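You operate a simulated robot arm through the tools that you are given. There is no shell and no other tool. Be economical: measure what you need, move in short steps, check, and stop when the job is done.

Carry out the task below with a simulated robot arm. There is one attempt and no reset: what you move stays moved.

## Task
Test the clamp on the blue pipe under pressure; it must stay dry.
Fine: padlock off and onto the ledge; shut the bleed tap, open the valve, watch; then shut the valve and bleed to nought again.
Where things are to end (x, y in the base frame): blue padlock within 0.06 m of [0.48, -0.06].

The check looks at the end state, three seconds after you hand in, the way a careful person would. Anything else that was tipped, shoved, dropped, spilled or broken makes it a failure.

## Robot
A 6-joint arm with a two-finger parallel gripper on a trunk, on a base that drives. Base frame: it is fixed to the floor where the robot stands at the start and does not move with it; the origin is under the middle of the robot, x ahead of it, y to its left, z up; the surface under the hand at the start is at about z = 0.84. Lengths are in m, angles in degrees, forces in N, time in s.
With the tool pointing down near the work surface it reaches from about 0.4 to 0.86 m from the robot's upright axis, wherever it stands. Its first joint turns from -115.0 to 115.0 degrees. Places, roughly: black clamp bolt [0.5, -0.2, 1.1]; bleed tap of the blue pipe [0.3, -0.5, 1.1]; blue pipe [0.5, -0.3, 1]; blue valve [0.6, 0, 1.1]; brass clamp bolt [0.4, -0.2, 1.1]; clamp saddle [0.5, -0.2, 1.1]; green valve [-0.2, -1.2, 1.1]; top of the steel ledge [0.2, -0.6, 0.8]. Payload 4.2 kg.
The TCP is the grasp point between the finger pads, 0.023 m short of the fingertips. In the tool frame z runs along the fingers and y along their closing line. Largest opening 0.094 m; finger width 0.038, thickness 0.01; the body of the gripper, 0.054 by 0.096 m, starts 0.039 m behind the TCP.
Orientation is that of the tool frame in the base frame, as a unit quaternion [x, y, z, w]. With the fingers straight down and closing along the base's y, the tool's x points along the base's -x, its y along +y and its z along -z.

## Interface
- The arm moves only by the tool apply_moves. Its argument "deltas" is a list of rows, each a list of 3 entries, a list of its own where there are three numbers: the shift along the base's x, y, z in units of 50 mm (1.0 is 50 mm), then the turn, a rotation vector about the base's x, y, z in units of 5 degrees (1.0 is 5 degrees), then the finger opening in m, from 0 to 0.094. In form: [[[tx, ty, tz], [wx, wy, wz], hand], ...]. A call has 1 to 12 rows; each row shifts and turns the commanded pose from where the row before left it. A call with a number of a shift or a turn outside -1 to 1 is refused whole. Rows are played at 5 a second. More than 0.05 m and 8.6 degrees between two rows, or a gripper value outside its range, and nothing of the call is played. Where a pose cannot be reached the arm comes as near as it can. A force on the tool above 90 N (or 10 N above the force at the start of the call, whichever is more), or a blocked arm, ends the call early, and 0.2 s more pass. Each finger travels about 0.108 m/s and halts on what it meets, pressing with about 30 N; the grip force reading is that of the motor and also rises with nothing between the fingers. The clock runs only during rows and for 0.2 s after the last one: add rows that do not move to give the fingers time. It gives the time, the measured TCP pose, the force on the tool (base axes), the opening and the grip force at its end, in the units of the frame above (readings bear some noise), with the torque about the TCP (base axes, N m) and any sound that the robot's microphone picked up.
- Cameras (640 x 400 px; columns grow to the right, rows downward): "scene" is now at [0.207, 0.1215, 1.5058]; the picture's right is [-0.79, -0.61, 0.00], its down [-0.28, 0.36, -0.89] and it looks along [0.54, -0.71, -0.45] (base axes); focal length 214 px, centre (320, 200). "wrist" rides on the gripper at [0.086, 0.016, -0.074] in the tool frame; the picture's right is [-0.18, 0.98, 0.00], its down [-0.58, -0.11, -0.81] and it looks along [-0.79, -0.15, 0.59] (tool axes); focal length 243 px, centre (320, 200). There is no depth. A picture from a camera that has moved, and an enlarged one, comes with that camera's place and axes in the base frame and with its lens.
- get_image(camera): a new picture of that camera. No time passes.
- lift_body(by): slides the trunk up (or, below 0, down) by that many m; the arm and the scene camera ride with it, the base frame stays. It gives what a move gives, with no picture.
- drive_base(legs): drives the robot by 1 to 6 legs, each [ahead, turn to the left] in m and degrees, along the robot's own axes; the way and the turn of a leg run together, so that a leg with both is an arc; at most 1.5 m and 180 degrees a leg. The arm and the cameras ride along, it lands a little off, and it stops where it bumps. It gives what a move gives.
- pan_tilt(pan, tilt): turns the head with the scene camera to pan (to the left, within 80 degrees either way) and tilt (down, from -29 to 69), counted from straight ahead of the robot. It gives what a move gives.
- enlarge(camera, box): a new picture of the part [left, top, right, bottom] of that camera's present view, enlarged. No time passes.
- sign_off(): hands the job in; it is judged then, once.

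Work in short steps. Places have to be worked out from the pictures, the camera data and where the tool is seen: move nearer, look again, correct. Check each grasp and each placing, and mend what went wrong. You have 120 turns and 82 pictures in all, those below and enlarged ones among them. Open the gripper and draw the arm clear of the work before you hand the job in, unless the task says otherwise; then end with one line.

The tools are called after "Call:" by a JSON object that holds its "api" and its "payload". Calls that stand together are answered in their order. apply_moves: Moves the arm, as the interface text tells. Its arguments: {"type":"object","properties":{"deltas":{"type":"array","items":{"type":"array"}}},"required":["deltas"]} The other tools are called the same way: lift_body (by) slides the trunk up or down; drive_base (legs) drives the base; pan_tilt (pan, tilt) turns the head that bears the scene camera; get_image (camera) takes a picture; enlarge (camera, box) takes an enlarged picture of a part of a camera's view; sign_off () hands the job in.

At the start:

```text
time_s: 0.0
eef_pos: [0.5646, -0.2119, 1.5121]
orientation: [0.0, 1.0, -0.001, 0.0]
wrist_force: [0.3, 0.6, -1.1]
torque: [0.0, 0.02, 0.0]
width: 0.0941
grip_force: 0.0
trunk travel left (down, up): [-0.85, 0.14]
robot x, y, heading: [-0.0003, -0.0015, -0.0]
head pan, tilt: [-52.5, 27.0]
```

scene: 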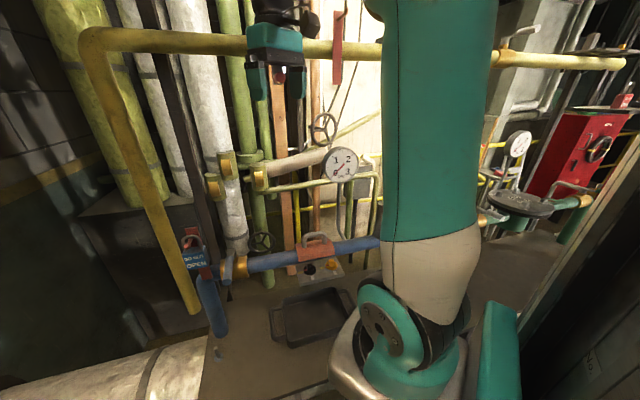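
wrist: 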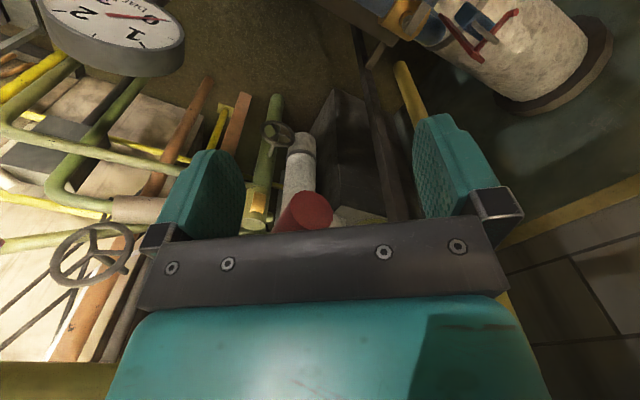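

The first picture shows a blue valve with a padlock and a tag at left, a clamp with red handle on the blue pipe, and a gauge. I look closer at these.

Call:
{"api": "enlarge", "payload": {"camera": "scene", "box": [160, 200, 400, 350]}}

Call:
{"api": "enlarge", "payload": {"camera": "scene", "box": [400, 80, 640, 230]}}

```text
2.67 times, centred on (280, 275) of scene
camera zoom: at [0.207, 0.1215, 1.5058], right [-0.79, -0.61, 0.0], down [-0.28, 0.36, -0.89], along [0.54, -0.71, -0.45], focal length 572 px, centre (427, 0)
```

zoom: 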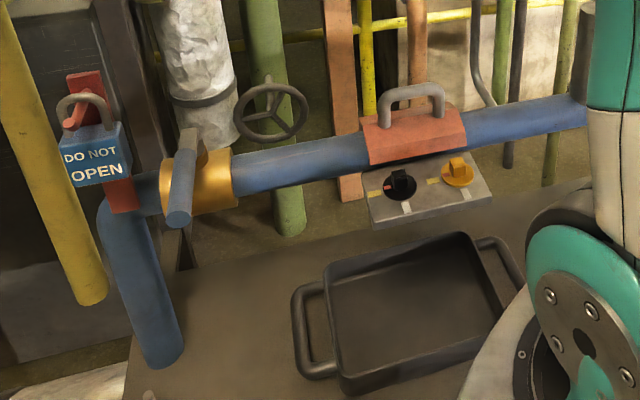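

```text
2.67 times, centred on (520, 155) of scene
camera zoom: at [0.207, 0.1215, 1.5058], right [-0.79, -0.61, 0.0], down [-0.28, 0.36, -0.89], along [0.54, -0.71, -0.45], focal length 572 px, centre (-213, 320)
```

zoom: 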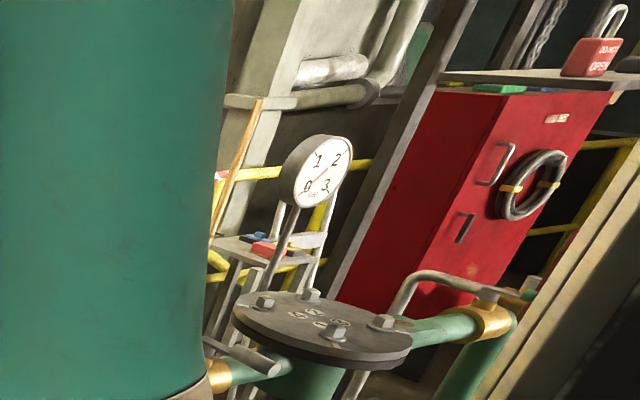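

The clamp has two bolts with marks; the padlock hangs on a red hasp beside the blue lever. I turn the wrist in place toward the bleed tap for a clear look.

Call:
{"api": "apply_moves", "payload": {"deltas": [[[0, 0, 0], [0, 0, -1], 0.094], [[0, 0, 0], [0, 0, -1], 0.094], [[0, 0, 0], [0, 0, -1], 0.094], [[0, 0, 0], [0, 0, -1], 0.094], [[0, 0, 0], [0, 0, -1], 0.094], [[0, 0, 0], [0, 0, -1], 0.094], [[0, 0, 0], [0, 0, -1], 0.094], [[0, 0, 0], [0, 0, -1], 0.094], [[0, 0, 0], [0, 0, -1], 0.094], [[0, 0, 0], [0, 0, -1], 0.094], [[0, 0, 0], [0, 0, -1], 0.094], [[0, 0, 0], [0, 0, -1], 0.094]]}}

Call:
{"api": "get_image", "payload": {"camera": "wrist"}}

```text
time_s: 2.6
eef_pos: [0.5659, -0.2114, 1.5124]
orientation: [0.501, 0.866, 0.0, 0.0]
wrist_force: [0.0, 0.2, -0.2]
torque: [-0.01, 0.01, -0.01]
width: 0.0939
grip_force: 0.1
trunk travel left (down, up): [-0.85, 0.14]
robot x, y, heading: [0.003, -0.0001, -0.3]
head pan, tilt: [-52.5, 27.0]
```

```text
77 pictures are left
camera wrist: at [0.5355, -0.1282, 1.5869], right [0.94, 0.33, 0.0], down [0.2, -0.56, 0.81], along [0.27, -0.76, -0.59], focal length 243 px, centre (320, 200)
```

wrist: 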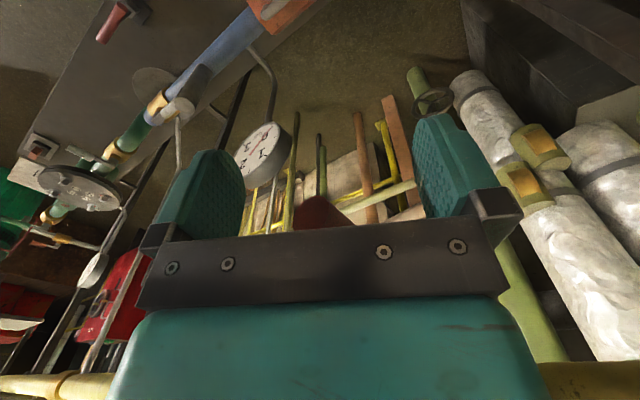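

The blue pipe leads to the gauge and a cluster at upper left; I enlarge it.

Call:
{"api": "enlarge", "payload": {"camera": "wrist", "box": [0, 0, 320, 220]}}

Call:
{"api": "get_image", "payload": {"camera": "scene"}}

```text
1.82 times, centred on (160, 110) of wrist
camera zoom: at [0.5355, -0.1282, 1.5869], right [0.94, 0.33, 0.0], down [0.2, -0.56, 0.81], along [0.27, -0.76, -0.59], focal length 441 px, centre (611, 364)
```

zoom: 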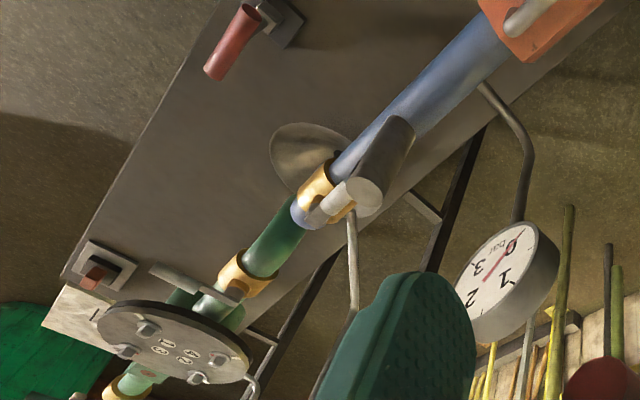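

```text
75 pictures are left
camera scene: at [0.2069, 0.1215, 1.5058], right [-0.79, -0.61, 0.0], down [-0.28, 0.36, -0.89], along [0.54, -0.71, -0.45], focal length 214 px, centre (320, 200)
```

scene: 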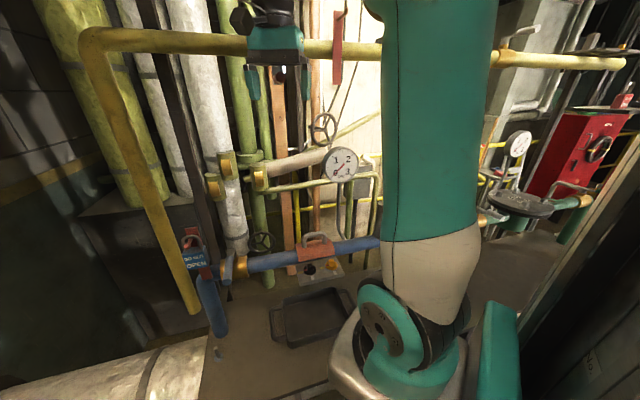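

The bleed tap seems to be the grey handle with a gold body at the blue pipe's end over a bowl. I bring the wrist camera nearer, drawing back and turning another 30 degrees.

Call:
{"api": "apply_moves", "payload": {"deltas": [[[-0.6, 0, 0], [0, 0, -1], 0.094], [[-0.6, 0, 0], [0, 0, -1], 0.094], [[-0.6, 0, -0.3], [0, 0, -1], 0.094], [[-0.6, 0, -0.4], [0, 0, -1], 0.094], [[-0.6, 0, -0.5], [0, 0, -1], 0.094], [[-0.6, 0, -0.5], [0, 0, -1], 0.094], [[-0.5, -0.2, -0.5], [0, 0, 0], 0.094], [[0, -0.2, -0.5], [0, 0, 0], 0.094]]}}

Call:
{"api": "get_image", "payload": {"camera": "wrist"}}

Call:
{"api": "get_image", "payload": {"camera": "scene"}}

```text
time_s: 4.4
eef_pos: [0.3813, -0.2351, 1.458]
orientation: [0.708, 0.707, 0.001, -0.001]
wrist_force: [0.0, 0.2, -0.5]
torque: [0.01, 0.02, -0.01]
width: 0.0939
grip_force: 0.0
out of reach, approached as far as the arm can: row 5, 6, 7, 8
trunk travel left (down, up): [-0.85, 0.14]
robot x, y, heading: [0.0004, 0.0026, 0.2]
head pan, tilt: [-52.5, 27.0]
```

```text
74 pictures are left
camera wrist: at [0.3969, -0.1491, 1.5327], right [0.98, -0.19, 0.0], down [-0.11, -0.58, 0.8], along [-0.15, -0.79, -0.59], focal length 243 px, centre (320, 200)
```

wrist: 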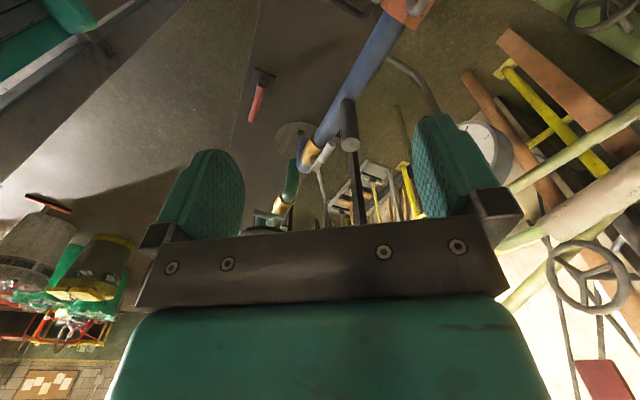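

```text
73 pictures are left
camera scene: at [0.2069, 0.1216, 1.5058], right [-0.79, -0.61, 0.0], down [-0.28, 0.36, -0.89], along [0.54, -0.71, -0.45], focal length 214 px, centre (320, 200)
```

scene: 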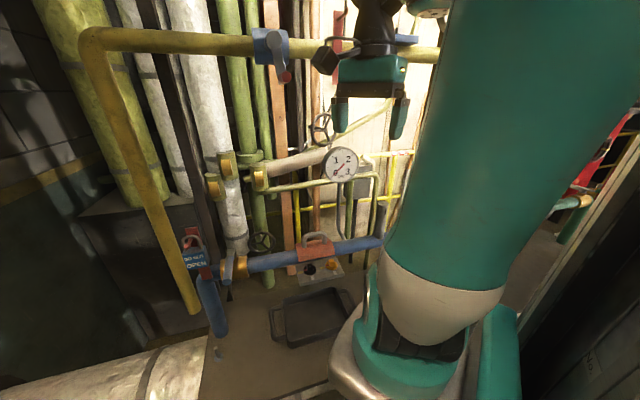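

Another view: the tap handle stands by the pipe's end. I enlarge that area.

Call:
{"api": "enlarge", "payload": {"camera": "wrist", "box": [220, 60, 460, 210]}}

```text
2.67 times, centred on (340, 135) of wrist
camera zoom: at [0.3969, -0.1491, 1.5327], right [0.98, -0.19, 0.0], down [-0.11, -0.58, 0.8], along [-0.15, -0.79, -0.59], focal length 647 px, centre (267, 373)
```

zoom: 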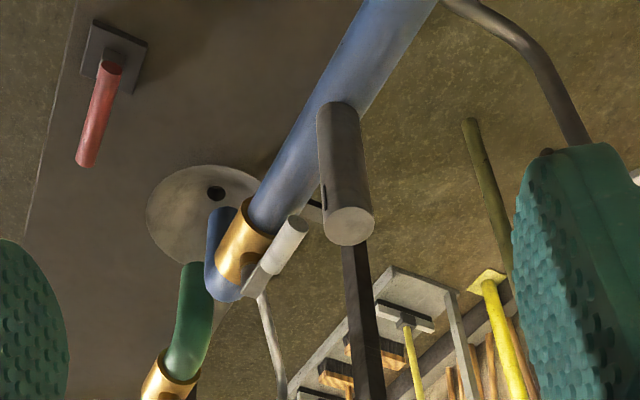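

The bleed tap lever (light grey) lies along the pipe, so it is open, over the drain bowl. Now I look closely at the padlock, valve and clamp bolts with the scene camera.

Call:
{"api": "enlarge", "payload": {"camera": "scene", "box": [170, 215, 250, 265]}}

Call:
{"api": "enlarge", "payload": {"camera": "scene", "box": [280, 225, 360, 290]}}

```text
8.00 times, centred on (210, 240) of scene
camera zoom: at [0.2069, 0.1216, 1.5058], right [-0.79, -0.61, 0.0], down [-0.28, 0.36, -0.89], along [0.54, -0.71, -0.45], focal length 1716 px, centre (1200, -120)
```

zoom: 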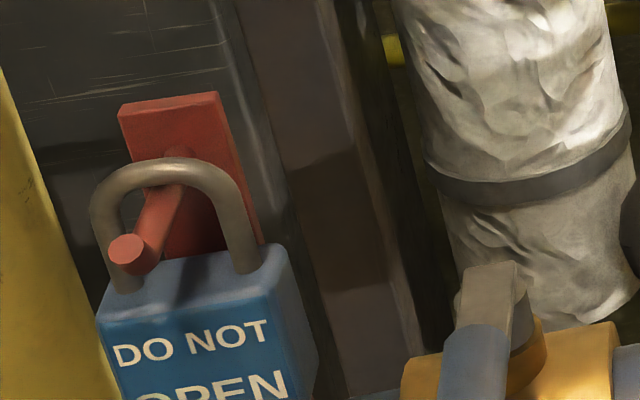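

```text
6.15 times, centred on (320, 258) of scene
camera zoom: at [0.2069, 0.1216, 1.5058], right [-0.79, -0.61, 0.0], down [-0.28, 0.36, -0.89], along [0.54, -0.71, -0.45], focal length 1320 px, centre (320, -154)
```

zoom: 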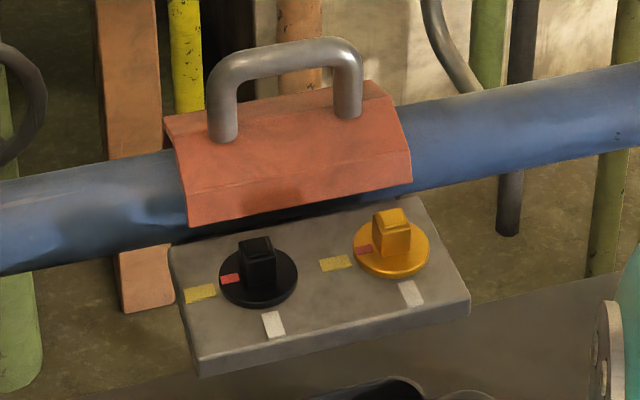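

The padlock's shackle hangs on a peg that points toward the robot; the pipe runs along about (0.6, 0.8), so the panel faces me at −37°. I move the wrist camera in front of the padlock, squared to the panel.

Call:
{"api": "apply_moves", "payload": {"deltas": [[[0.4, 0.6, 0], [0, 0, 0.965], 0.094], [[0.4, 0.6, 0], [0, 0, 0.965], 0.094], [[0.4, 0.6, 0], [0, 0, 0.965], 0.094], [[0.4, 0.6, 0], [0, 0, 0.965], 0.094], [[0.4, 0.6, 0], [0, 0, 0.965], 0.094], [[0.4, 0.6, -0.1], [0, 0, 0.965], 0.094], [[0.4, 0.6, -0.3], [0, 0, 0.965], 0.094], [[0.4, 0.6, -0.3], [0, 0, 0.965], 0.094], [[0.4, 0.6, -0.3], [0, 0, 0.965], 0.094], [[0.4, 0.6, -0.3], [0, 0, 0.965], 0.094], [[0, 0.6, -0.3], [0, 0, 0.965], 0.094]]}}

Call:
{"api": "get_image", "payload": {"camera": "wrist"}}

Call:
{"api": "get_image", "payload": {"camera": "scene"}}

```text
time_s: 6.8
eef_pos: [0.5826, 0.0972, 1.3792]
orientation: [0.316, 0.949, 0.0, 0.0]
wrist_force: [-0.2, -0.2, -1.1]
torque: [0.02, 0.02, 0.02]
width: 0.094
grip_force: 0.1
trunk travel left (down, up): [-0.85, 0.14]
robot x, y, heading: [0.0021, -0.0018, -0.3]
head pan, tilt: [-52.5, 27.0]
```

```text
69 pictures are left
camera wrist: at [0.5218, 0.1618, 1.4531], right [0.74, 0.68, 0.0], down [0.4, -0.44, 0.81], along [0.55, -0.59, -0.59], focal length 243 px, centre (320, 200)
```

wrist: 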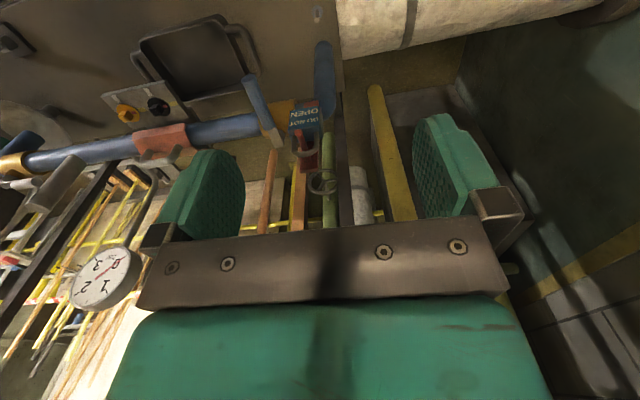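

```text
68 pictures are left
camera scene: at [0.2068, 0.1212, 1.5059], right [-0.79, -0.61, 0.0], down [-0.28, 0.36, -0.89], along [0.54, -0.71, -0.45], focal length 214 px, centre (320, 200)
```

scene: 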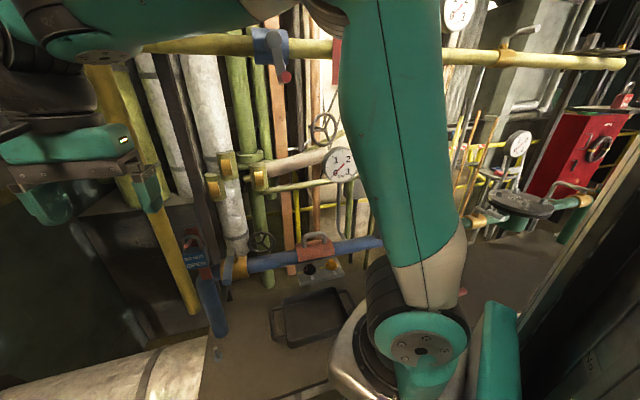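

I have a second view of the padlock and valve; enlarging for measuring.

Call:
{"api": "enlarge", "payload": {"camera": "wrist", "box": [230, 60, 390, 160]}}

Call:
{"api": "enlarge", "payload": {"camera": "scene", "box": [170, 215, 266, 275]}}

```text
4.00 times, centred on (310, 110) of wrist
camera zoom: at [0.5218, 0.1618, 1.4531], right [0.74, 0.68, 0.0], down [0.4, -0.44, 0.81], along [0.55, -0.59, -0.59], focal length 970 px, centre (360, 560)
```

zoom: 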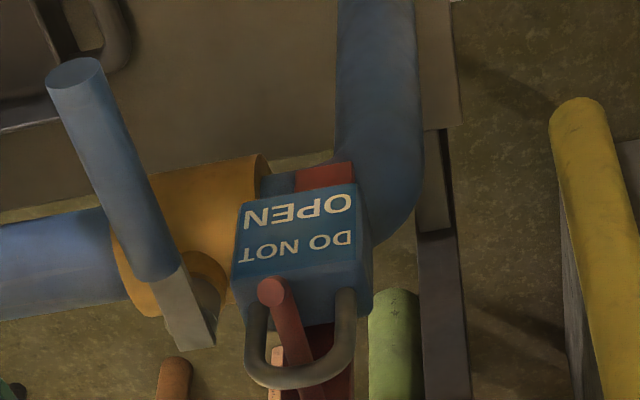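

```text
6.67 times, centred on (218, 245) of scene
camera zoom: at [0.2068, 0.1212, 1.5059], right [-0.79, -0.61, 0.0], down [-0.28, 0.36, -0.89], along [0.54, -0.71, -0.45], focal length 1430 px, centre (1000, -100)
```

zoom: 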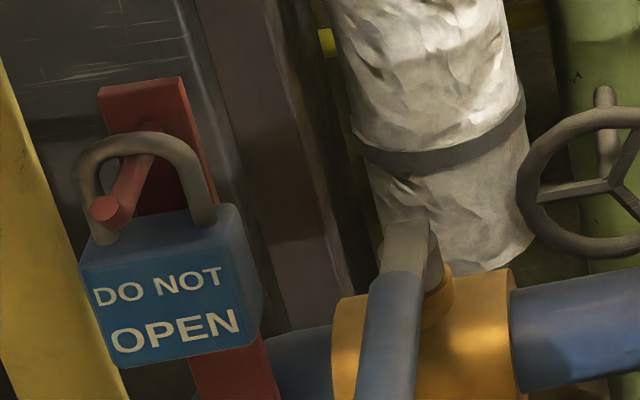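

Triangulation gives the padlock body centre (0.653, −0.006, 1.172), shackle top z≈1.23, peg tip (0.624, 0.016, 1.23), lever tip (0.563, −0.018, 1.14) with its pivot near (0.66, −0.088). I go above the padlock, fingers spread along the pipe direction, and halt at z≈1.28 to look.

Call:
{"api": "apply_moves", "payload": {"deltas": [[[0.35, -0.52, 0], [0, 0, 0], 0.08], [[0.35, -0.52, 0], [0, 0, 0], 0.08], [[0.35, -0.52, 0], [0, 0, 0], 0.08], [[0.35, -0.51, 0], [0, 0, 0], 0.08], [[0, 0, -0.5], [0, 0, 0], 0.08], [[0, 0, -0.5], [0, 0, 0], 0.08], [[0, 0, -0.5], [0, 0, 0], 0.08], [[0, 0, -0.5], [0, 0, 0], 0.08]]}}

Call:
{"api": "get_image", "payload": {"camera": "wrist"}}

Call:
{"api": "enlarge", "payload": {"camera": "scene", "box": [130, 150, 290, 270]}}

```text
time_s: 8.6
eef_pos: [0.6505, -0.0073, 1.278]
orientation: [0.316, 0.949, 0.001, 0.0]
wrist_force: [0.9, -0.2, 0.2]
torque: [0.01, -0.03, -0.01]
width: 0.0799
grip_force: 0.0
trunk travel left (down, up): [-0.85, 0.14]
robot x, y, heading: [-0.0018, -0.002, 0.1]
head pan, tilt: [-52.5, 27.0]
```

```text
65 pictures are left
camera wrist: at [0.5899, 0.0571, 1.3533], right [0.74, 0.68, 0.0], down [0.4, -0.44, 0.81], along [0.55, -0.59, -0.59], focal length 243 px, centre (320, 200)
```

wrist: 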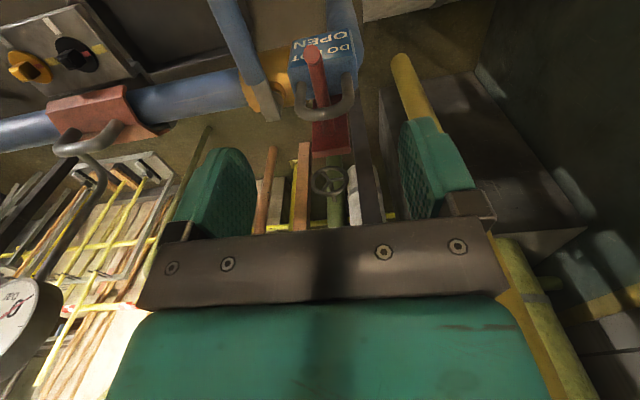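

```text
3.33 times, centred on (210, 210) of scene
camera zoom: at [0.2068, 0.1215, 1.5059], right [-0.79, -0.61, 0.0], down [-0.28, 0.36, -0.89], along [0.54, -0.71, -0.45], focal length 715 px, centre (687, 167)
```

zoom: 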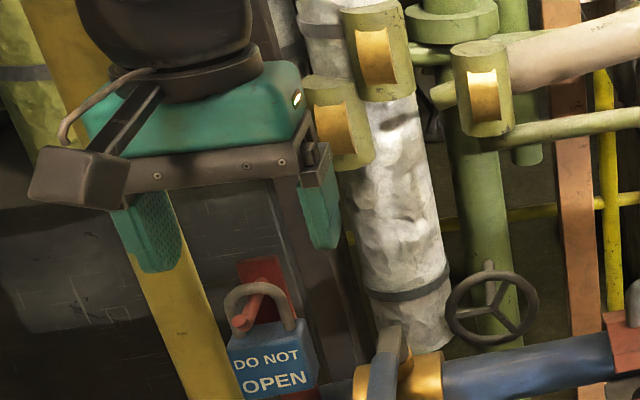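

Aligned. I descend 0.08 m in small steps around the padlock body.

Call:
{"api": "apply_moves", "payload": {"deltas": [[[0.04, 0.05, -0.4], [0, 0, 0], 0.08], [[0, 0, -0.4], [0, 0, 0], 0.08], [[0, 0, -0.4], [0, 0, 0], 0.08], [[0, 0, -0.2], [0, 0, 0], 0.08], [[0, 0, -0.2], [0, 0, 0], 0.08]]}}

Call:
{"api": "get_image", "payload": {"camera": "wrist"}}

Call:
{"api": "enlarge", "payload": {"camera": "scene", "box": [130, 190, 290, 290]}}

```text
time_s: 9.8
eef_pos: [0.6542, -0.0048, 1.2028]
orientation: [0.317, 0.948, 0.002, 0.004]
wrist_force: [-5.0, -3.7, 47.3]
torque: [-0.69, -0.36, -0.09]
width: 0.08
grip_force: 0.1
trunk travel left (down, up): [-0.85, 0.14]
robot x, y, heading: [-0.0009, 0.0009, 0.1]
head pan, tilt: [-52.5, 27.0]
```

```text
63 pictures are left
camera wrist: at [0.5927, 0.0599, 1.2771], right [0.74, 0.67, 0.01], down [0.39, -0.44, 0.81], along [0.55, -0.59, -0.59], focal length 243 px, centre (320, 200)
```

wrist: 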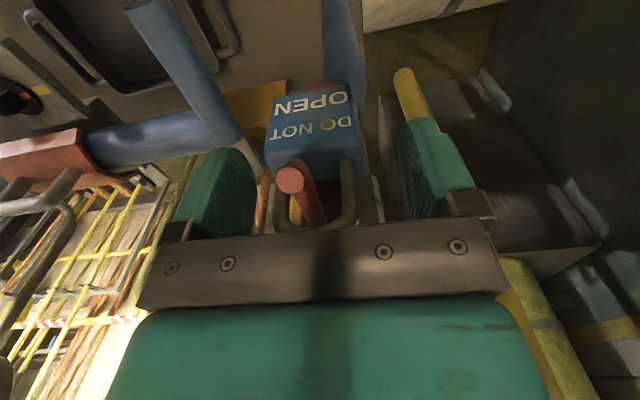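

```text
4.00 times, centred on (210, 240) of scene
camera zoom: at [0.2047, 0.1212, 1.5073], right [-0.79, -0.61, 0.0], down [-0.27, 0.36, -0.89], along [0.54, -0.71, -0.45], focal length 858 px, centre (760, 40)
```

zoom: 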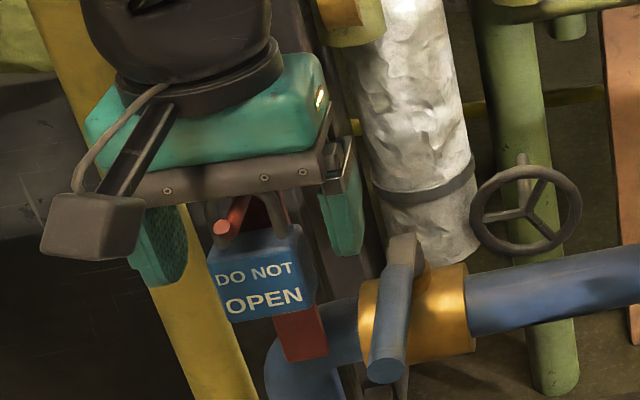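

The 47 N comes from the palm touching the hasp plate's top; fingertips already overlap the body's sides by about 10 mm. I back off 4 mm and close.

Call:
{"api": "apply_moves", "payload": {"deltas": [[[0, 0, 0.16], [0, 0, 0], 0.08], [[0, 0, 0], [0, 0, 0], 0.06], [[0, 0, 0], [0, 0, 0], 0.02], [[0, 0, 0], [0, 0, 0], 0.02], [[0, 0, 0], [0, 0, 0], 0.02]]}}

Call:
{"api": "get_image", "payload": {"camera": "wrist"}}

```text
time_s: 11.0
eef_pos: [0.6546, -0.0054, 1.206]
orientation: [0.317, 0.949, 0.0, 0.0]
wrist_force: [0.2, 0.0, -1.5]
torque: [-0.03, -0.03, 0.02]
width: 0.0437
grip_force: 30.2
trunk travel left (down, up): [-0.85, 0.14]
robot x, y, heading: [-0.001, 0.0016, 0.2]
head pan, tilt: [-52.5, 27.0]
```

```text
61 pictures are left
camera wrist: at [0.5932, 0.0602, 1.2803], right [0.74, 0.68, 0.0], down [0.4, -0.44, 0.81], along [0.54, -0.59, -0.59], focal length 243 px, centre (320, 200)
```

wrist: 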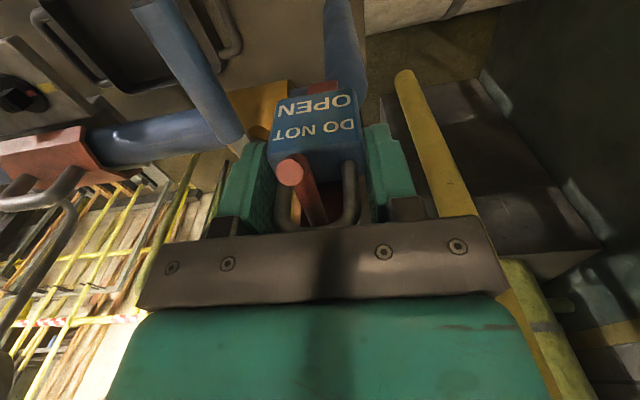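

Gripped at 44 mm, the body's width. I lift 10 mm and draw it off along the slanted peg.

Call:
{"api": "apply_moves", "payload": {"deltas": [[[0, 0, 0.1], [0, 0, 0], 0.02], [[0, 0, 0.1], [0, 0, 0], 0.02], [[-0.19, 0.144, 0.08], [0, 0, 0], 0.02], [[-0.19, 0.144, 0.08], [0, 0, 0], 0.02], [[-0.19, 0.144, 0.08], [0, 0, 0], 0.02], [[-0.19, 0.144, 0.08], [0, 0, 0], 0.02], [[-0.19, 0.144, 0.08], [0, 0, 0], 0.02], [[-0.19, 0.144, 0.08], [0, 0, 0], 0.02], [[-0.19, 0.144, 0.08], [0, 0, 0], 0.02]]}}

Call:
{"api": "get_image", "payload": {"camera": "wrist"}}

Call:
{"api": "get_image", "payload": {"camera": "scene"}}

```text
time_s: 13.0
eef_pos: [0.5874, 0.0448, 1.2454]
orientation: [0.315, 0.949, -0.001, 0.0]
wrist_force: [0.5, 0.3, -1.6]
torque: [-0.01, -0.02, -0.01]
width: 0.0436
grip_force: 29.6
trunk travel left (down, up): [-0.85, 0.14]
robot x, y, heading: [0.0032, 0.0026, -0.2]
head pan, tilt: [-52.5, 27.0]
```

```text
60 pictures are left
camera wrist: at [0.526, 0.1104, 1.3206], right [0.74, 0.68, 0.0], down [0.4, -0.44, 0.81], along [0.55, -0.59, -0.59], focal length 243 px, centre (320, 200)
```

wrist: 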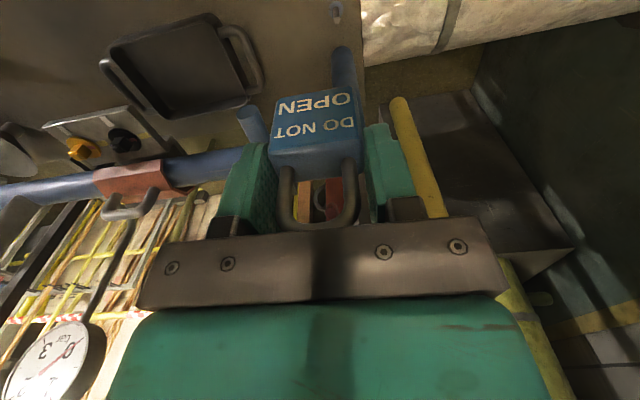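

```text
59 pictures are left
camera scene: at [0.2072, 0.1215, 1.5058], right [-0.79, -0.61, 0.0], down [-0.28, 0.36, -0.89], along [0.54, -0.71, -0.45], focal length 214 px, centre (320, 200)
```

scene: 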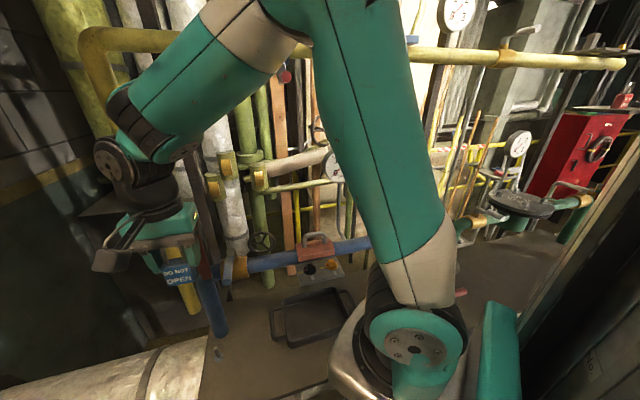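

The padlock is off the peg and held. I carry it over to (0.475, −0.045) high, then come down part-way.

Call:
{"api": "apply_moves", "payload": {"deltas": [[[-0.56, -0.45, 0], [0, 0, 0], 0.02], [[-0.56, -0.45, 0], [0, 0, 0], 0.02], [[-0.56, -0.45, 0], [0, 0, 0], 0.02], [[-0.56, -0.45, 0], [0, 0, 0], 0.02], [[0, 0, -0.7], [0, 0, 0], 0.02], [[0, 0, -0.7], [0, 0, 0], 0.02], [[0, 0, -0.7], [0, 0, 0], 0.02], [[0, 0, -0.7], [0, 0, 0], 0.02]]}}

Call:
{"api": "get_image", "payload": {"camera": "wrist"}}

Call:
{"api": "get_image", "payload": {"camera": "scene"}}

```text
time_s: 14.8
eef_pos: [0.4834, -0.0423, 1.1055]
orientation: [0.316, 0.949, 0.0, -0.001]
wrist_force: [-1.0, 0.3, -0.1]
torque: [0.0, -0.05, -0.03]
width: 0.0434
grip_force: 29.8
out of reach, approached as far as the arm can: row 8
trunk travel left (down, up): [-0.85, 0.14]
robot x, y, heading: [0.0024, 0.0009, -0.1]
head pan, tilt: [-52.5, 27.0]
```

```text
58 pictures are left
camera wrist: at [0.423, 0.0219, 1.181], right [0.74, 0.68, 0.0], down [0.4, -0.44, 0.81], along [0.55, -0.59, -0.59], focal length 243 px, centre (320, 200)
```

wrist: 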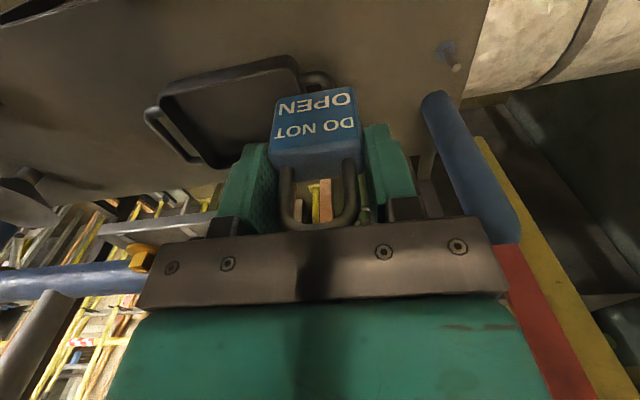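

```text
57 pictures are left
camera scene: at [0.2064, 0.1214, 1.5059], right [-0.79, -0.61, 0.0], down [-0.28, 0.36, -0.89], along [0.54, -0.71, -0.45], focal length 214 px, centre (320, 200)
```

scene: 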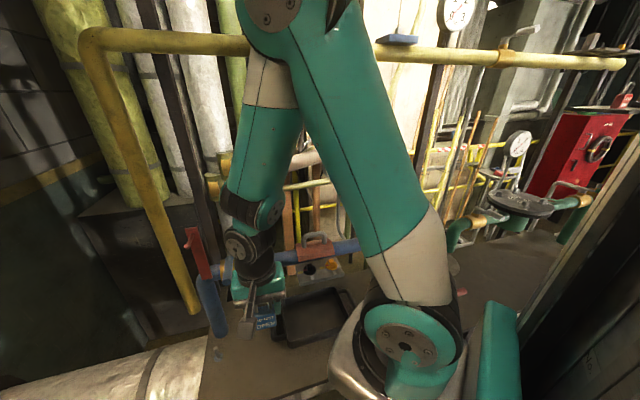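

Too folded to go lower here, so I let the trunk carry the hand straight down 0.15 m.

Call:
{"api": "lift_body", "payload": {"by": -0.15}}

Call:
{"api": "get_image", "payload": {"camera": "wrist"}}

Call:
{"api": "get_image", "payload": {"camera": "scene"}}

```text
time_s: 16.6
eef_pos: [0.4849, -0.0425, 0.9571]
orientation: [0.317, 0.949, 0.0, 0.0]
wrist_force: [-0.7, 0.4, -1.4]
torque: [-0.01, 0.01, -0.02]
width: 0.0439
grip_force: 30.0
trunk travel left (down, up): [-0.7, 0.29]
robot x, y, heading: [0.0027, -0.0011, 0.1]
head pan, tilt: [-52.5, 27.0]
```

```text
56 pictures are left
camera wrist: at [0.4235, 0.0221, 1.0311], right [0.74, 0.68, 0.0], down [0.4, -0.44, 0.81], along [0.54, -0.59, -0.59], focal length 243 px, centre (320, 200)
```

wrist: 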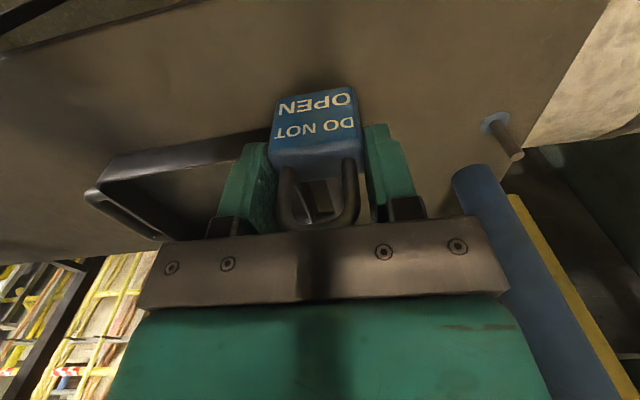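

```text
55 pictures are left
camera scene: at [0.207, 0.1215, 1.3558], right [-0.79, -0.61, 0.0], down [-0.28, 0.36, -0.89], along [0.54, -0.71, -0.45], focal length 214 px, centre (320, 200)
```

scene: 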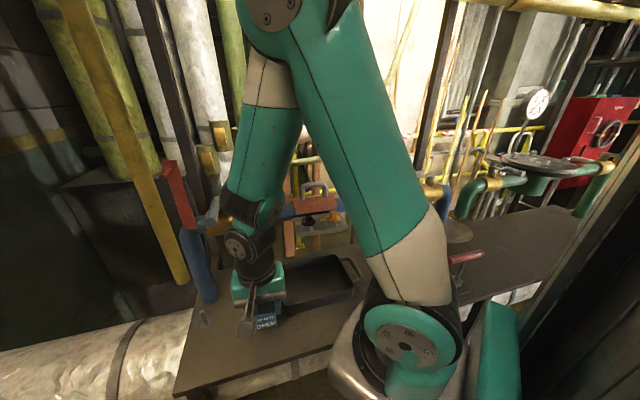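

The tray corner is about 3 cm off, so I shift the lock 1 cm along the panel away from it and lower a further 0.045 m.

Call:
{"api": "apply_moves", "payload": {"deltas": [[[0.12, 0.16, 0], [0, 0, 0], 0.02], [[0, 0, 0], [0, 0, 0], 0.02]]}}

Call:
{"api": "lift_body", "payload": {"by": -0.04}}

Call:
{"api": "get_image", "payload": {"camera": "wrist"}}

Call:
{"api": "enlarge", "payload": {"camera": "scene", "box": [180, 230, 340, 340]}}

```text
time_s: 17.1
eef_pos: [0.4893, -0.0352, 0.9563]
orientation: [0.317, 0.948, -0.001, -0.001]
wrist_force: [0.3, 0.7, -2.3]
torque: [-0.02, -0.01, -0.02]
width: 0.0437
grip_force: 29.8
trunk travel left (down, up): [-0.7, 0.29]
robot x, y, heading: [0.0009, 0.003, -0.1]
head pan, tilt: [-52.5, 27.0]
```

```text
time_s: 18.0
eef_pos: [0.4893, -0.035, 0.9155]
orientation: [0.317, 0.949, 0.001, 0.0]
wrist_force: [-0.4, 0.1, -2.0]
torque: [0.0, -0.02, -0.01]
width: 0.0437
grip_force: 29.7
trunk travel left (down, up): [-0.66, 0.33]
robot x, y, heading: [-0.0019, 0.0029, 0.1]
head pan, tilt: [-52.5, 27.0]
```

```text
54 pictures are left
camera wrist: at [0.4296, 0.0297, 0.9907], right [0.74, 0.68, 0.0], down [0.4, -0.44, 0.81], along [0.54, -0.59, -0.59], focal length 243 px, centre (320, 200)
```

wrist: 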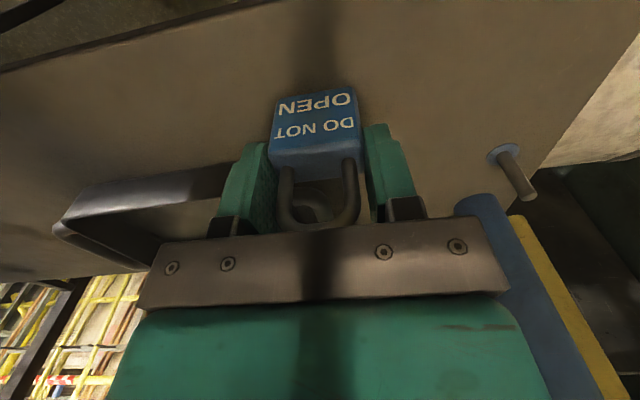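

```text
3.64 times, centred on (260, 285) of scene
camera zoom: at [0.207, 0.1215, 1.3158], right [-0.79, -0.61, 0.0], down [-0.28, 0.36, -0.89], along [0.54, -0.71, -0.45], focal length 780 px, centre (538, -109)
```

zoom: 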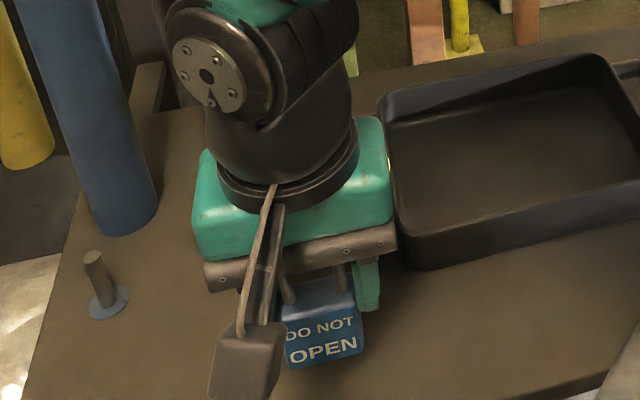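

Still hovering. I lower in smaller trunk steps.

Call:
{"api": "lift_body", "payload": {"by": -0.015}}

Call:
{"api": "lift_body", "payload": {"by": -0.006}}

Call:
{"api": "enlarge", "payload": {"camera": "scene", "box": [220, 270, 300, 330]}}

```text
time_s: 18.6
eef_pos: [0.4896, -0.0344, 0.9004]
orientation: [0.316, 0.949, -0.001, 0.0]
wrist_force: [0.7, -0.1, -1.5]
torque: [-0.02, -0.01, 0.02]
width: 0.0435
grip_force: 30.3
trunk travel left (down, up): [-0.645, 0.345]
robot x, y, heading: [0.0013, -0.0007, 0.2]
head pan, tilt: [-52.5, 27.0]
```

```text
time_s: 19.2
eef_pos: [0.4894, -0.0341, 0.8957]
orientation: [0.316, 0.949, 0.0, -0.001]
wrist_force: [-0.3, -0.3, -1.1]
torque: [-0.03, -0.01, 0.01]
width: 0.0437
grip_force: 29.7
trunk travel left (down, up): [-0.639, 0.351]
robot x, y, heading: [-0.0007, -0.0016, 0.2]
head pan, tilt: [-52.5, 27.0]
```

```text
6.67 times, centred on (260, 300) of scene
camera zoom: at [0.207, 0.1215, 1.2948], right [-0.79, -0.61, 0.0], down [-0.28, 0.36, -0.89], along [0.54, -0.71, -0.45], focal length 1430 px, centre (720, -467)
```

zoom: 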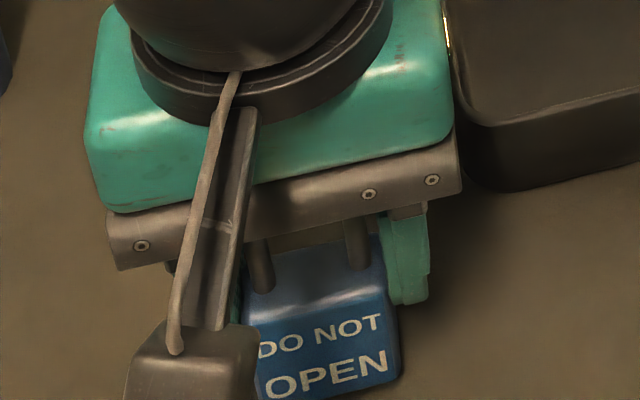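

Nearly down; small further steps until the force tells contact.

Call:
{"api": "lift_body", "payload": {"by": -0.004}}

Call:
{"api": "lift_body", "payload": {"by": -0.003}}

Call:
{"api": "lift_body", "payload": {"by": -0.003}}

```text
time_s: 19.7
eef_pos: [0.4902, -0.035, 0.8927]
orientation: [0.316, 0.949, 0.0, 0.0]
wrist_force: [0.0, -0.1, 1.8]
torque: [-0.04, -0.03, -0.01]
width: 0.0437
grip_force: 30.2
trunk travel left (down, up): [-0.635, 0.355]
robot x, y, heading: [0.0029, -0.0014, -0.1]
head pan, tilt: [-52.5, 27.0]
```

```text
time_s: 20.2
eef_pos: [0.4904, -0.034, 0.8894]
orientation: [0.317, 0.949, 0.0, 0.002]
wrist_force: [-1.6, -1.1, 27.2]
torque: [-0.01, 0.14, 0.03]
width: 0.0435
grip_force: 29.7
trunk travel left (down, up): [-0.632, 0.358]
robot x, y, heading: [-0.0014, 0.0015, 0.1]
head pan, tilt: [-52.5, 27.0]
```

```text
time_s: 20.7
eef_pos: [0.4901, -0.0355, 0.8849]
orientation: [0.316, 0.949, 0.0, 0.0]
wrist_force: [0.5, 0.3, 20.4]
torque: [0.09, 0.05, 0.01]
width: 0.0438
grip_force: 30.1
trunk travel left (down, up): [-0.629, 0.361]
robot x, y, heading: [-0.0011, -0.0004, -0.1]
head pan, tilt: [-52.5, 27.0]
```

Contact made (20–27 N upward). I raise 2 mm to ease the push, open the fingers, then raise the trunk.

Call:
{"api": "lift_body", "payload": {"by": 0.002}}

Call:
{"api": "apply_moves", "payload": {"deltas": [[[0, 0, 0], [0, 0, 0], 0.05], [[0, 0, 0], [0, 0, 0], 0.065], [[0, 0, 0], [0, 0, 0], 0.07], [[0, 0, 0], [0, 0, 0], 0.07]]}}

Call:
{"api": "lift_body", "payload": {"by": 0.19}}

Call:
{"api": "get_image", "payload": {"camera": "wrist"}}

Call:
{"api": "get_image", "payload": {"camera": "scene"}}

```text
time_s: 21.2
eef_pos: [0.49, -0.0352, 0.8868]
orientation: [0.317, 0.948, -0.001, -0.002]
wrist_force: [-0.7, -0.1, -1.5]
torque: [0.0, 0.01, -0.05]
width: 0.0437
grip_force: 29.8
trunk travel left (down, up): [-0.631, 0.359]
robot x, y, heading: [-0.0018, 0.0003, 0.1]
head pan, tilt: [-52.5, 27.0]
```

```text
time_s: 22.2
eef_pos: [0.4904, -0.0348, 0.8872]
orientation: [0.316, 0.949, 0.001, 0.0]
wrist_force: [0.2, 0.4, -0.6]
torque: [0.04, 0.02, 0.01]
width: 0.07
grip_force: 0.0
trunk travel left (down, up): [-0.631, 0.359]
robot x, y, heading: [-0.0033, 0.0027, -0.3]
head pan, tilt: [-52.5, 27.0]
```

```text
time_s: 24.3
eef_pos: [0.4873, -0.0347, 1.0764]
orientation: [0.316, 0.949, -0.001, 0.001]
wrist_force: [-0.2, 0.4, -0.4]
torque: [0.0, -0.04, 0.0]
width: 0.0701
grip_force: 0.1
trunk travel left (down, up): [-0.821, 0.169]
robot x, y, heading: [0.001, -0.0028, -0.1]
head pan, tilt: [-52.5, 27.0]
```

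```text
51 pictures are left
camera wrist: at [0.4295, 0.0297, 1.1518], right [0.74, 0.68, 0.0], down [0.4, -0.44, 0.81], along [0.54, -0.59, -0.59], focal length 243 px, centre (320, 200)
```

wrist: 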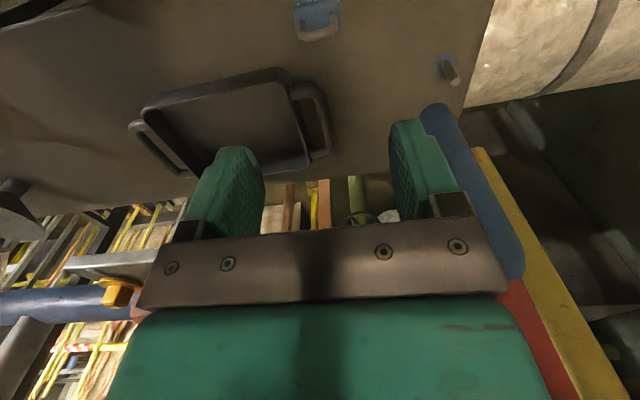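

```text
50 pictures are left
camera scene: at [0.207, 0.1215, 1.4768], right [-0.79, -0.61, 0.0], down [-0.28, 0.36, -0.89], along [0.54, -0.71, -0.45], focal length 214 px, centre (320, 200)
```

scene: 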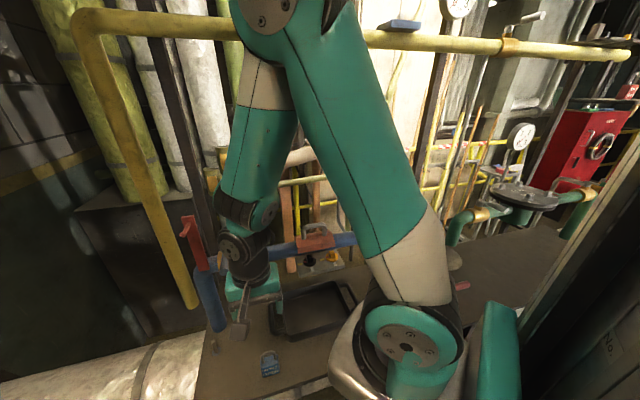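

Padlock stands on the ledge near (0.49, −0.035). Next the bleed tap: I rise to z≈1.3 and travel along the panel to look at it from the front.

Call:
{"api": "apply_moves", "payload": {"deltas": [[[0, 0, 1], [0, 0, 0], 0.0], [[0, 0, 1], [0, 0, 0], 0.0], [[0, 0, 1], [0, 0, 0], 0.0], [[0, 0, 1], [0, 0, 0], 0.0], [[0, 0, 0.5], [0, 0, 0], 0.0]]}}

Call:
{"api": "apply_moves", "payload": {"deltas": [[[-0.5, -0.87, 0], [0, 0, 0], 0.0], [[-0.5, -0.87, 0], [0, 0, 0], 0.0], [[-0.5, -0.87, 0], [0, 0, 0], 0.0], [[-0.5, -0.87, 0], [0, 0, 0], 0.0], [[-0.5, -0.87, 0], [0, 0, 0], 0.0], [[-0.5, -0.87, 0], [0, 0, 0], 0.0], [[-0.5, -0.87, 0], [0, 0, 0], 0.0], [[-0.5, -0.87, 0], [0, 0, 0], 0.0], [[-0.5, -0.87, 0], [0, 0, 0], 0.0]]}}

Call:
{"api": "get_image", "payload": {"camera": "wrist"}}

```text
time_s: 25.5
eef_pos: [0.492, -0.0354, 1.3004]
orientation: [0.317, 0.948, -0.001, -0.001]
wrist_force: [0.4, -0.4, 0.3]
torque: [0.0, 0.01, 0.0]
width: 0.0
grip_force: 30.1
trunk travel left (down, up): [-0.821, 0.169]
robot x, y, heading: [0.0003, -0.0035, 0.2]
head pan, tilt: [-52.5, 27.0]
```

```text
refused: row 1 steps farther than a row can; nothing moved
```

```text
49 pictures are left
camera wrist: at [0.4312, 0.0297, 1.3755], right [0.74, 0.68, 0.0], down [0.4, -0.44, 0.81], along [0.54, -0.59, -0.59], focal length 243 px, centre (320, 200)
```

wrist: 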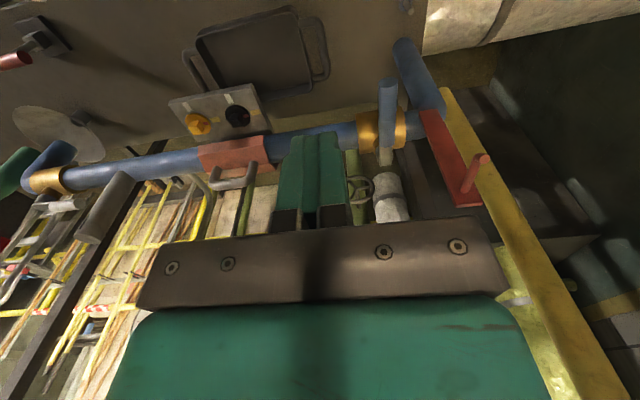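

The step was a hair too long; smaller rows now.

Call:
{"api": "apply_moves", "payload": {"deltas": [[[-0.47, -0.8, 0], [0, 0, 0], 0.0], [[-0.47, -0.8, 0], [0, 0, 0], 0.0], [[-0.47, -0.8, 0], [0, 0, 0], 0.0], [[-0.47, -0.8, 0], [0, 0, 0], 0.0], [[-0.47, -0.8, 0], [0, 0, 0], 0.0], [[-0.47, -0.8, 0], [0, 0, 0], 0.0], [[-0.47, -0.8, 0], [0, 0, 0], 0.0], [[-0.47, -0.8, 0], [0, 0, 0], 0.0], [[-0.47, -0.8, 0], [0, 0, 0], 0.0], [[-0.47, -0.8, 0], [0, 0, 0], 0.0]]}}

Call:
{"api": "get_image", "payload": {"camera": "wrist"}}

Call:
{"api": "get_image", "payload": {"camera": "scene"}}

```text
time_s: 27.7
eef_pos: [0.2884, -0.4404, 1.2907]
orientation: [0.316, 0.949, -0.002, 0.0]
wrist_force: [0.5, 1.2, 0.5]
torque: [-0.05, 0.03, -0.05]
width: 0.0001
grip_force: 30.0
out of reach, approached as far as the arm can: row 2, 3, 4
trunk travel left (down, up): [-0.821, 0.169]
robot x, y, heading: [0.0003, 0.001, 0.1]
head pan, tilt: [-52.5, 27.0]
```

```text
48 pictures are left
camera wrist: at [0.2277, -0.3764, 1.3653], right [0.74, 0.68, 0.0], down [0.4, -0.43, 0.81], along [0.55, -0.59, -0.59], focal length 243 px, centre (320, 200)
```

wrist: 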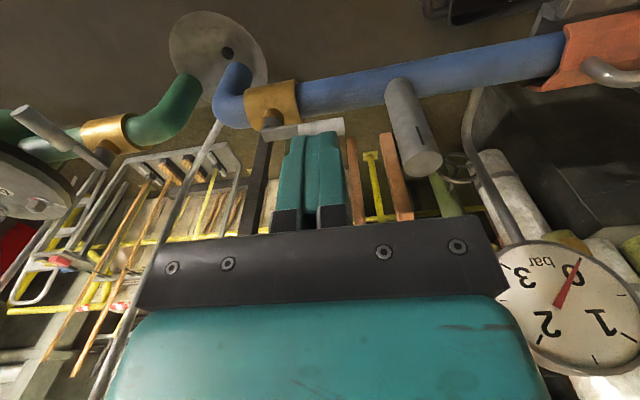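

```text
47 pictures are left
camera scene: at [0.2071, 0.122, 1.4767], right [-0.79, -0.61, 0.0], down [-0.28, 0.36, -0.89], along [0.54, -0.71, -0.45], focal length 214 px, centre (320, 200)
```

scene: 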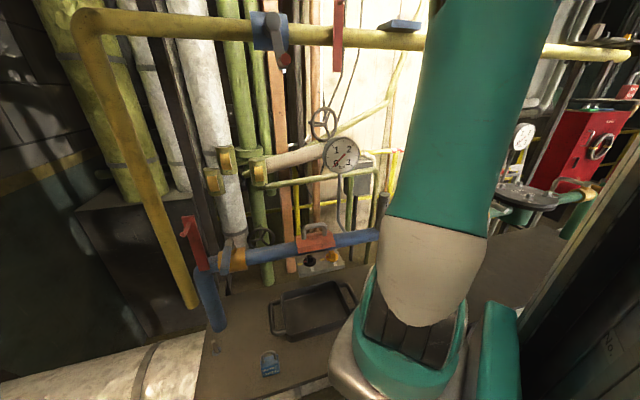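

The tap is in clear view: pivot on the gold collar, pale grip along the pipe. Enlarging to measure.

Call:
{"api": "enlarge", "payload": {"camera": "wrist", "box": [200, 50, 460, 210]}}

```text
2.46 times, centred on (330, 130) of wrist
camera zoom: at [0.2277, -0.3764, 1.3653], right [0.74, 0.68, 0.0], down [0.4, -0.43, 0.81], along [0.55, -0.59, -0.59], focal length 597 px, centre (295, 372)
```

zoom: 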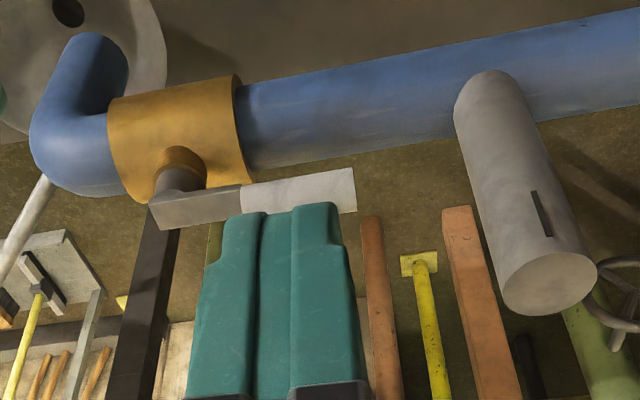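

Estimates: tap pivot (0.311, −0.552), grip along the pipe to its tip at (0.36, −0.48, 1.14); a post at (0.40, −0.43) stands 4 cm past the tip. With closed fingers as a poker I go behind the lever, first above it.

Call:
{"api": "apply_moves", "payload": {"deltas": [[[0.42, -0.42, 0], [0, 0, 0], 0.0], [[0.42, -0.42, 0], [0, 0, 0], 0.0], [[0.42, -0.42, 0], [0, 0, 0], 0.0], [[0.42, -0.46, 0], [0, 0, 0], 0.0], [[0, 0, -0.5], [0, 0, 0], 0.0], [[0, 0, 0], [0, 0, 0], 0.0]]}}

Call:
{"api": "get_image", "payload": {"camera": "wrist"}}

Call:
{"api": "enlarge", "payload": {"camera": "scene", "box": [280, 120, 480, 270]}}

```text
time_s: 29.1
eef_pos: [0.3696, -0.5284, 1.2647]
orientation: [0.317, 0.948, 0.001, 0.001]
wrist_force: [0.3, 0.4, -0.1]
torque: [-0.01, 0.01, -0.01]
width: 0.0
grip_force: 29.6
trunk travel left (down, up): [-0.821, 0.169]
robot x, y, heading: [0.0019, 0.0012, 0.3]
head pan, tilt: [-52.5, 27.0]
```

```text
45 pictures are left
camera wrist: at [0.3098, -0.4636, 1.3406], right [0.74, 0.68, 0.0], down [0.4, -0.44, 0.81], along [0.54, -0.59, -0.59], focal length 243 px, centre (320, 200)
```

wrist: 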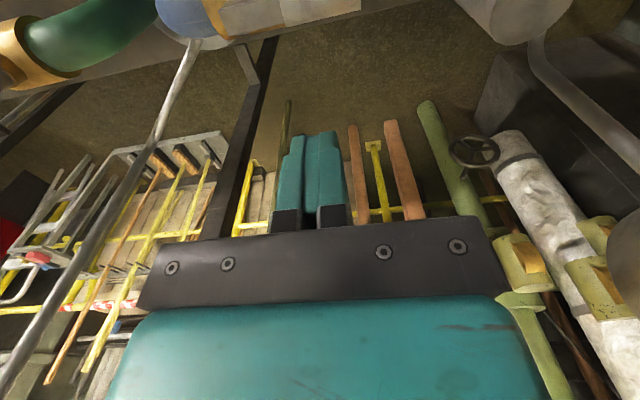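

```text
2.67 times, centred on (380, 195) of scene
camera zoom: at [0.207, 0.1214, 1.4768], right [-0.79, -0.61, 0.0], down [-0.28, 0.36, -0.89], along [0.54, -0.71, -0.45], focal length 572 px, centre (160, 213)
```

zoom: 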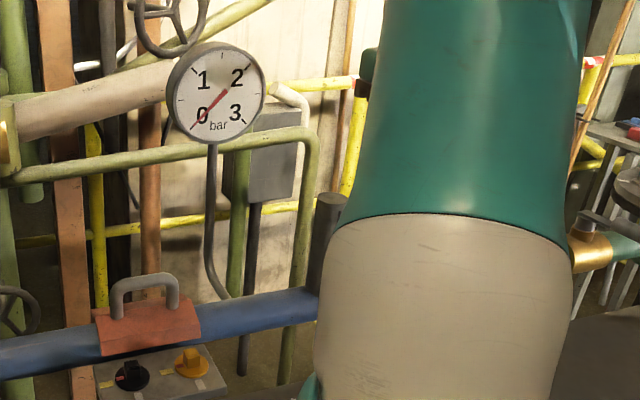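

Lever position confirmed; the poker is behind it. I descend to z≈1.155.

Call:
{"api": "apply_moves", "payload": {"deltas": [[[0.06, -0.04, -0.5], [0, 0, 0], 0.0], [[0, 0, -0.5], [0, 0, 0], 0.0], [[0, 0, -0.5], [0, 0, 0], 0.0], [[0, 0, -0.5], [0, 0, 0], 0.0], [[0, 0, -0.2], [0, 0, 0], 0.0]]}}

Call:
{"api": "get_image", "payload": {"camera": "wrist"}}

```text
time_s: 30.3
eef_pos: [0.3694, -0.5311, 1.1551]
orientation: [0.317, 0.949, 0.0, 0.0]
wrist_force: [-0.4, -0.5, 0.7]
torque: [-0.03, -0.01, 0.04]
width: 0.0
grip_force: 29.5
trunk travel left (down, up): [-0.821, 0.169]
robot x, y, heading: [0.0021, 0.0045, -0.2]
head pan, tilt: [-52.5, 27.0]
```

```text
43 pictures are left
camera wrist: at [0.3106, -0.4661, 1.2296], right [0.74, 0.68, 0.0], down [0.4, -0.44, 0.81], along [0.54, -0.59, -0.59], focal length 243 px, centre (320, 200)
```

wrist: 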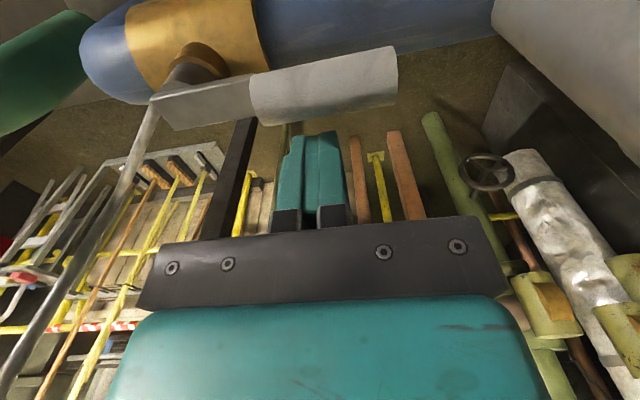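

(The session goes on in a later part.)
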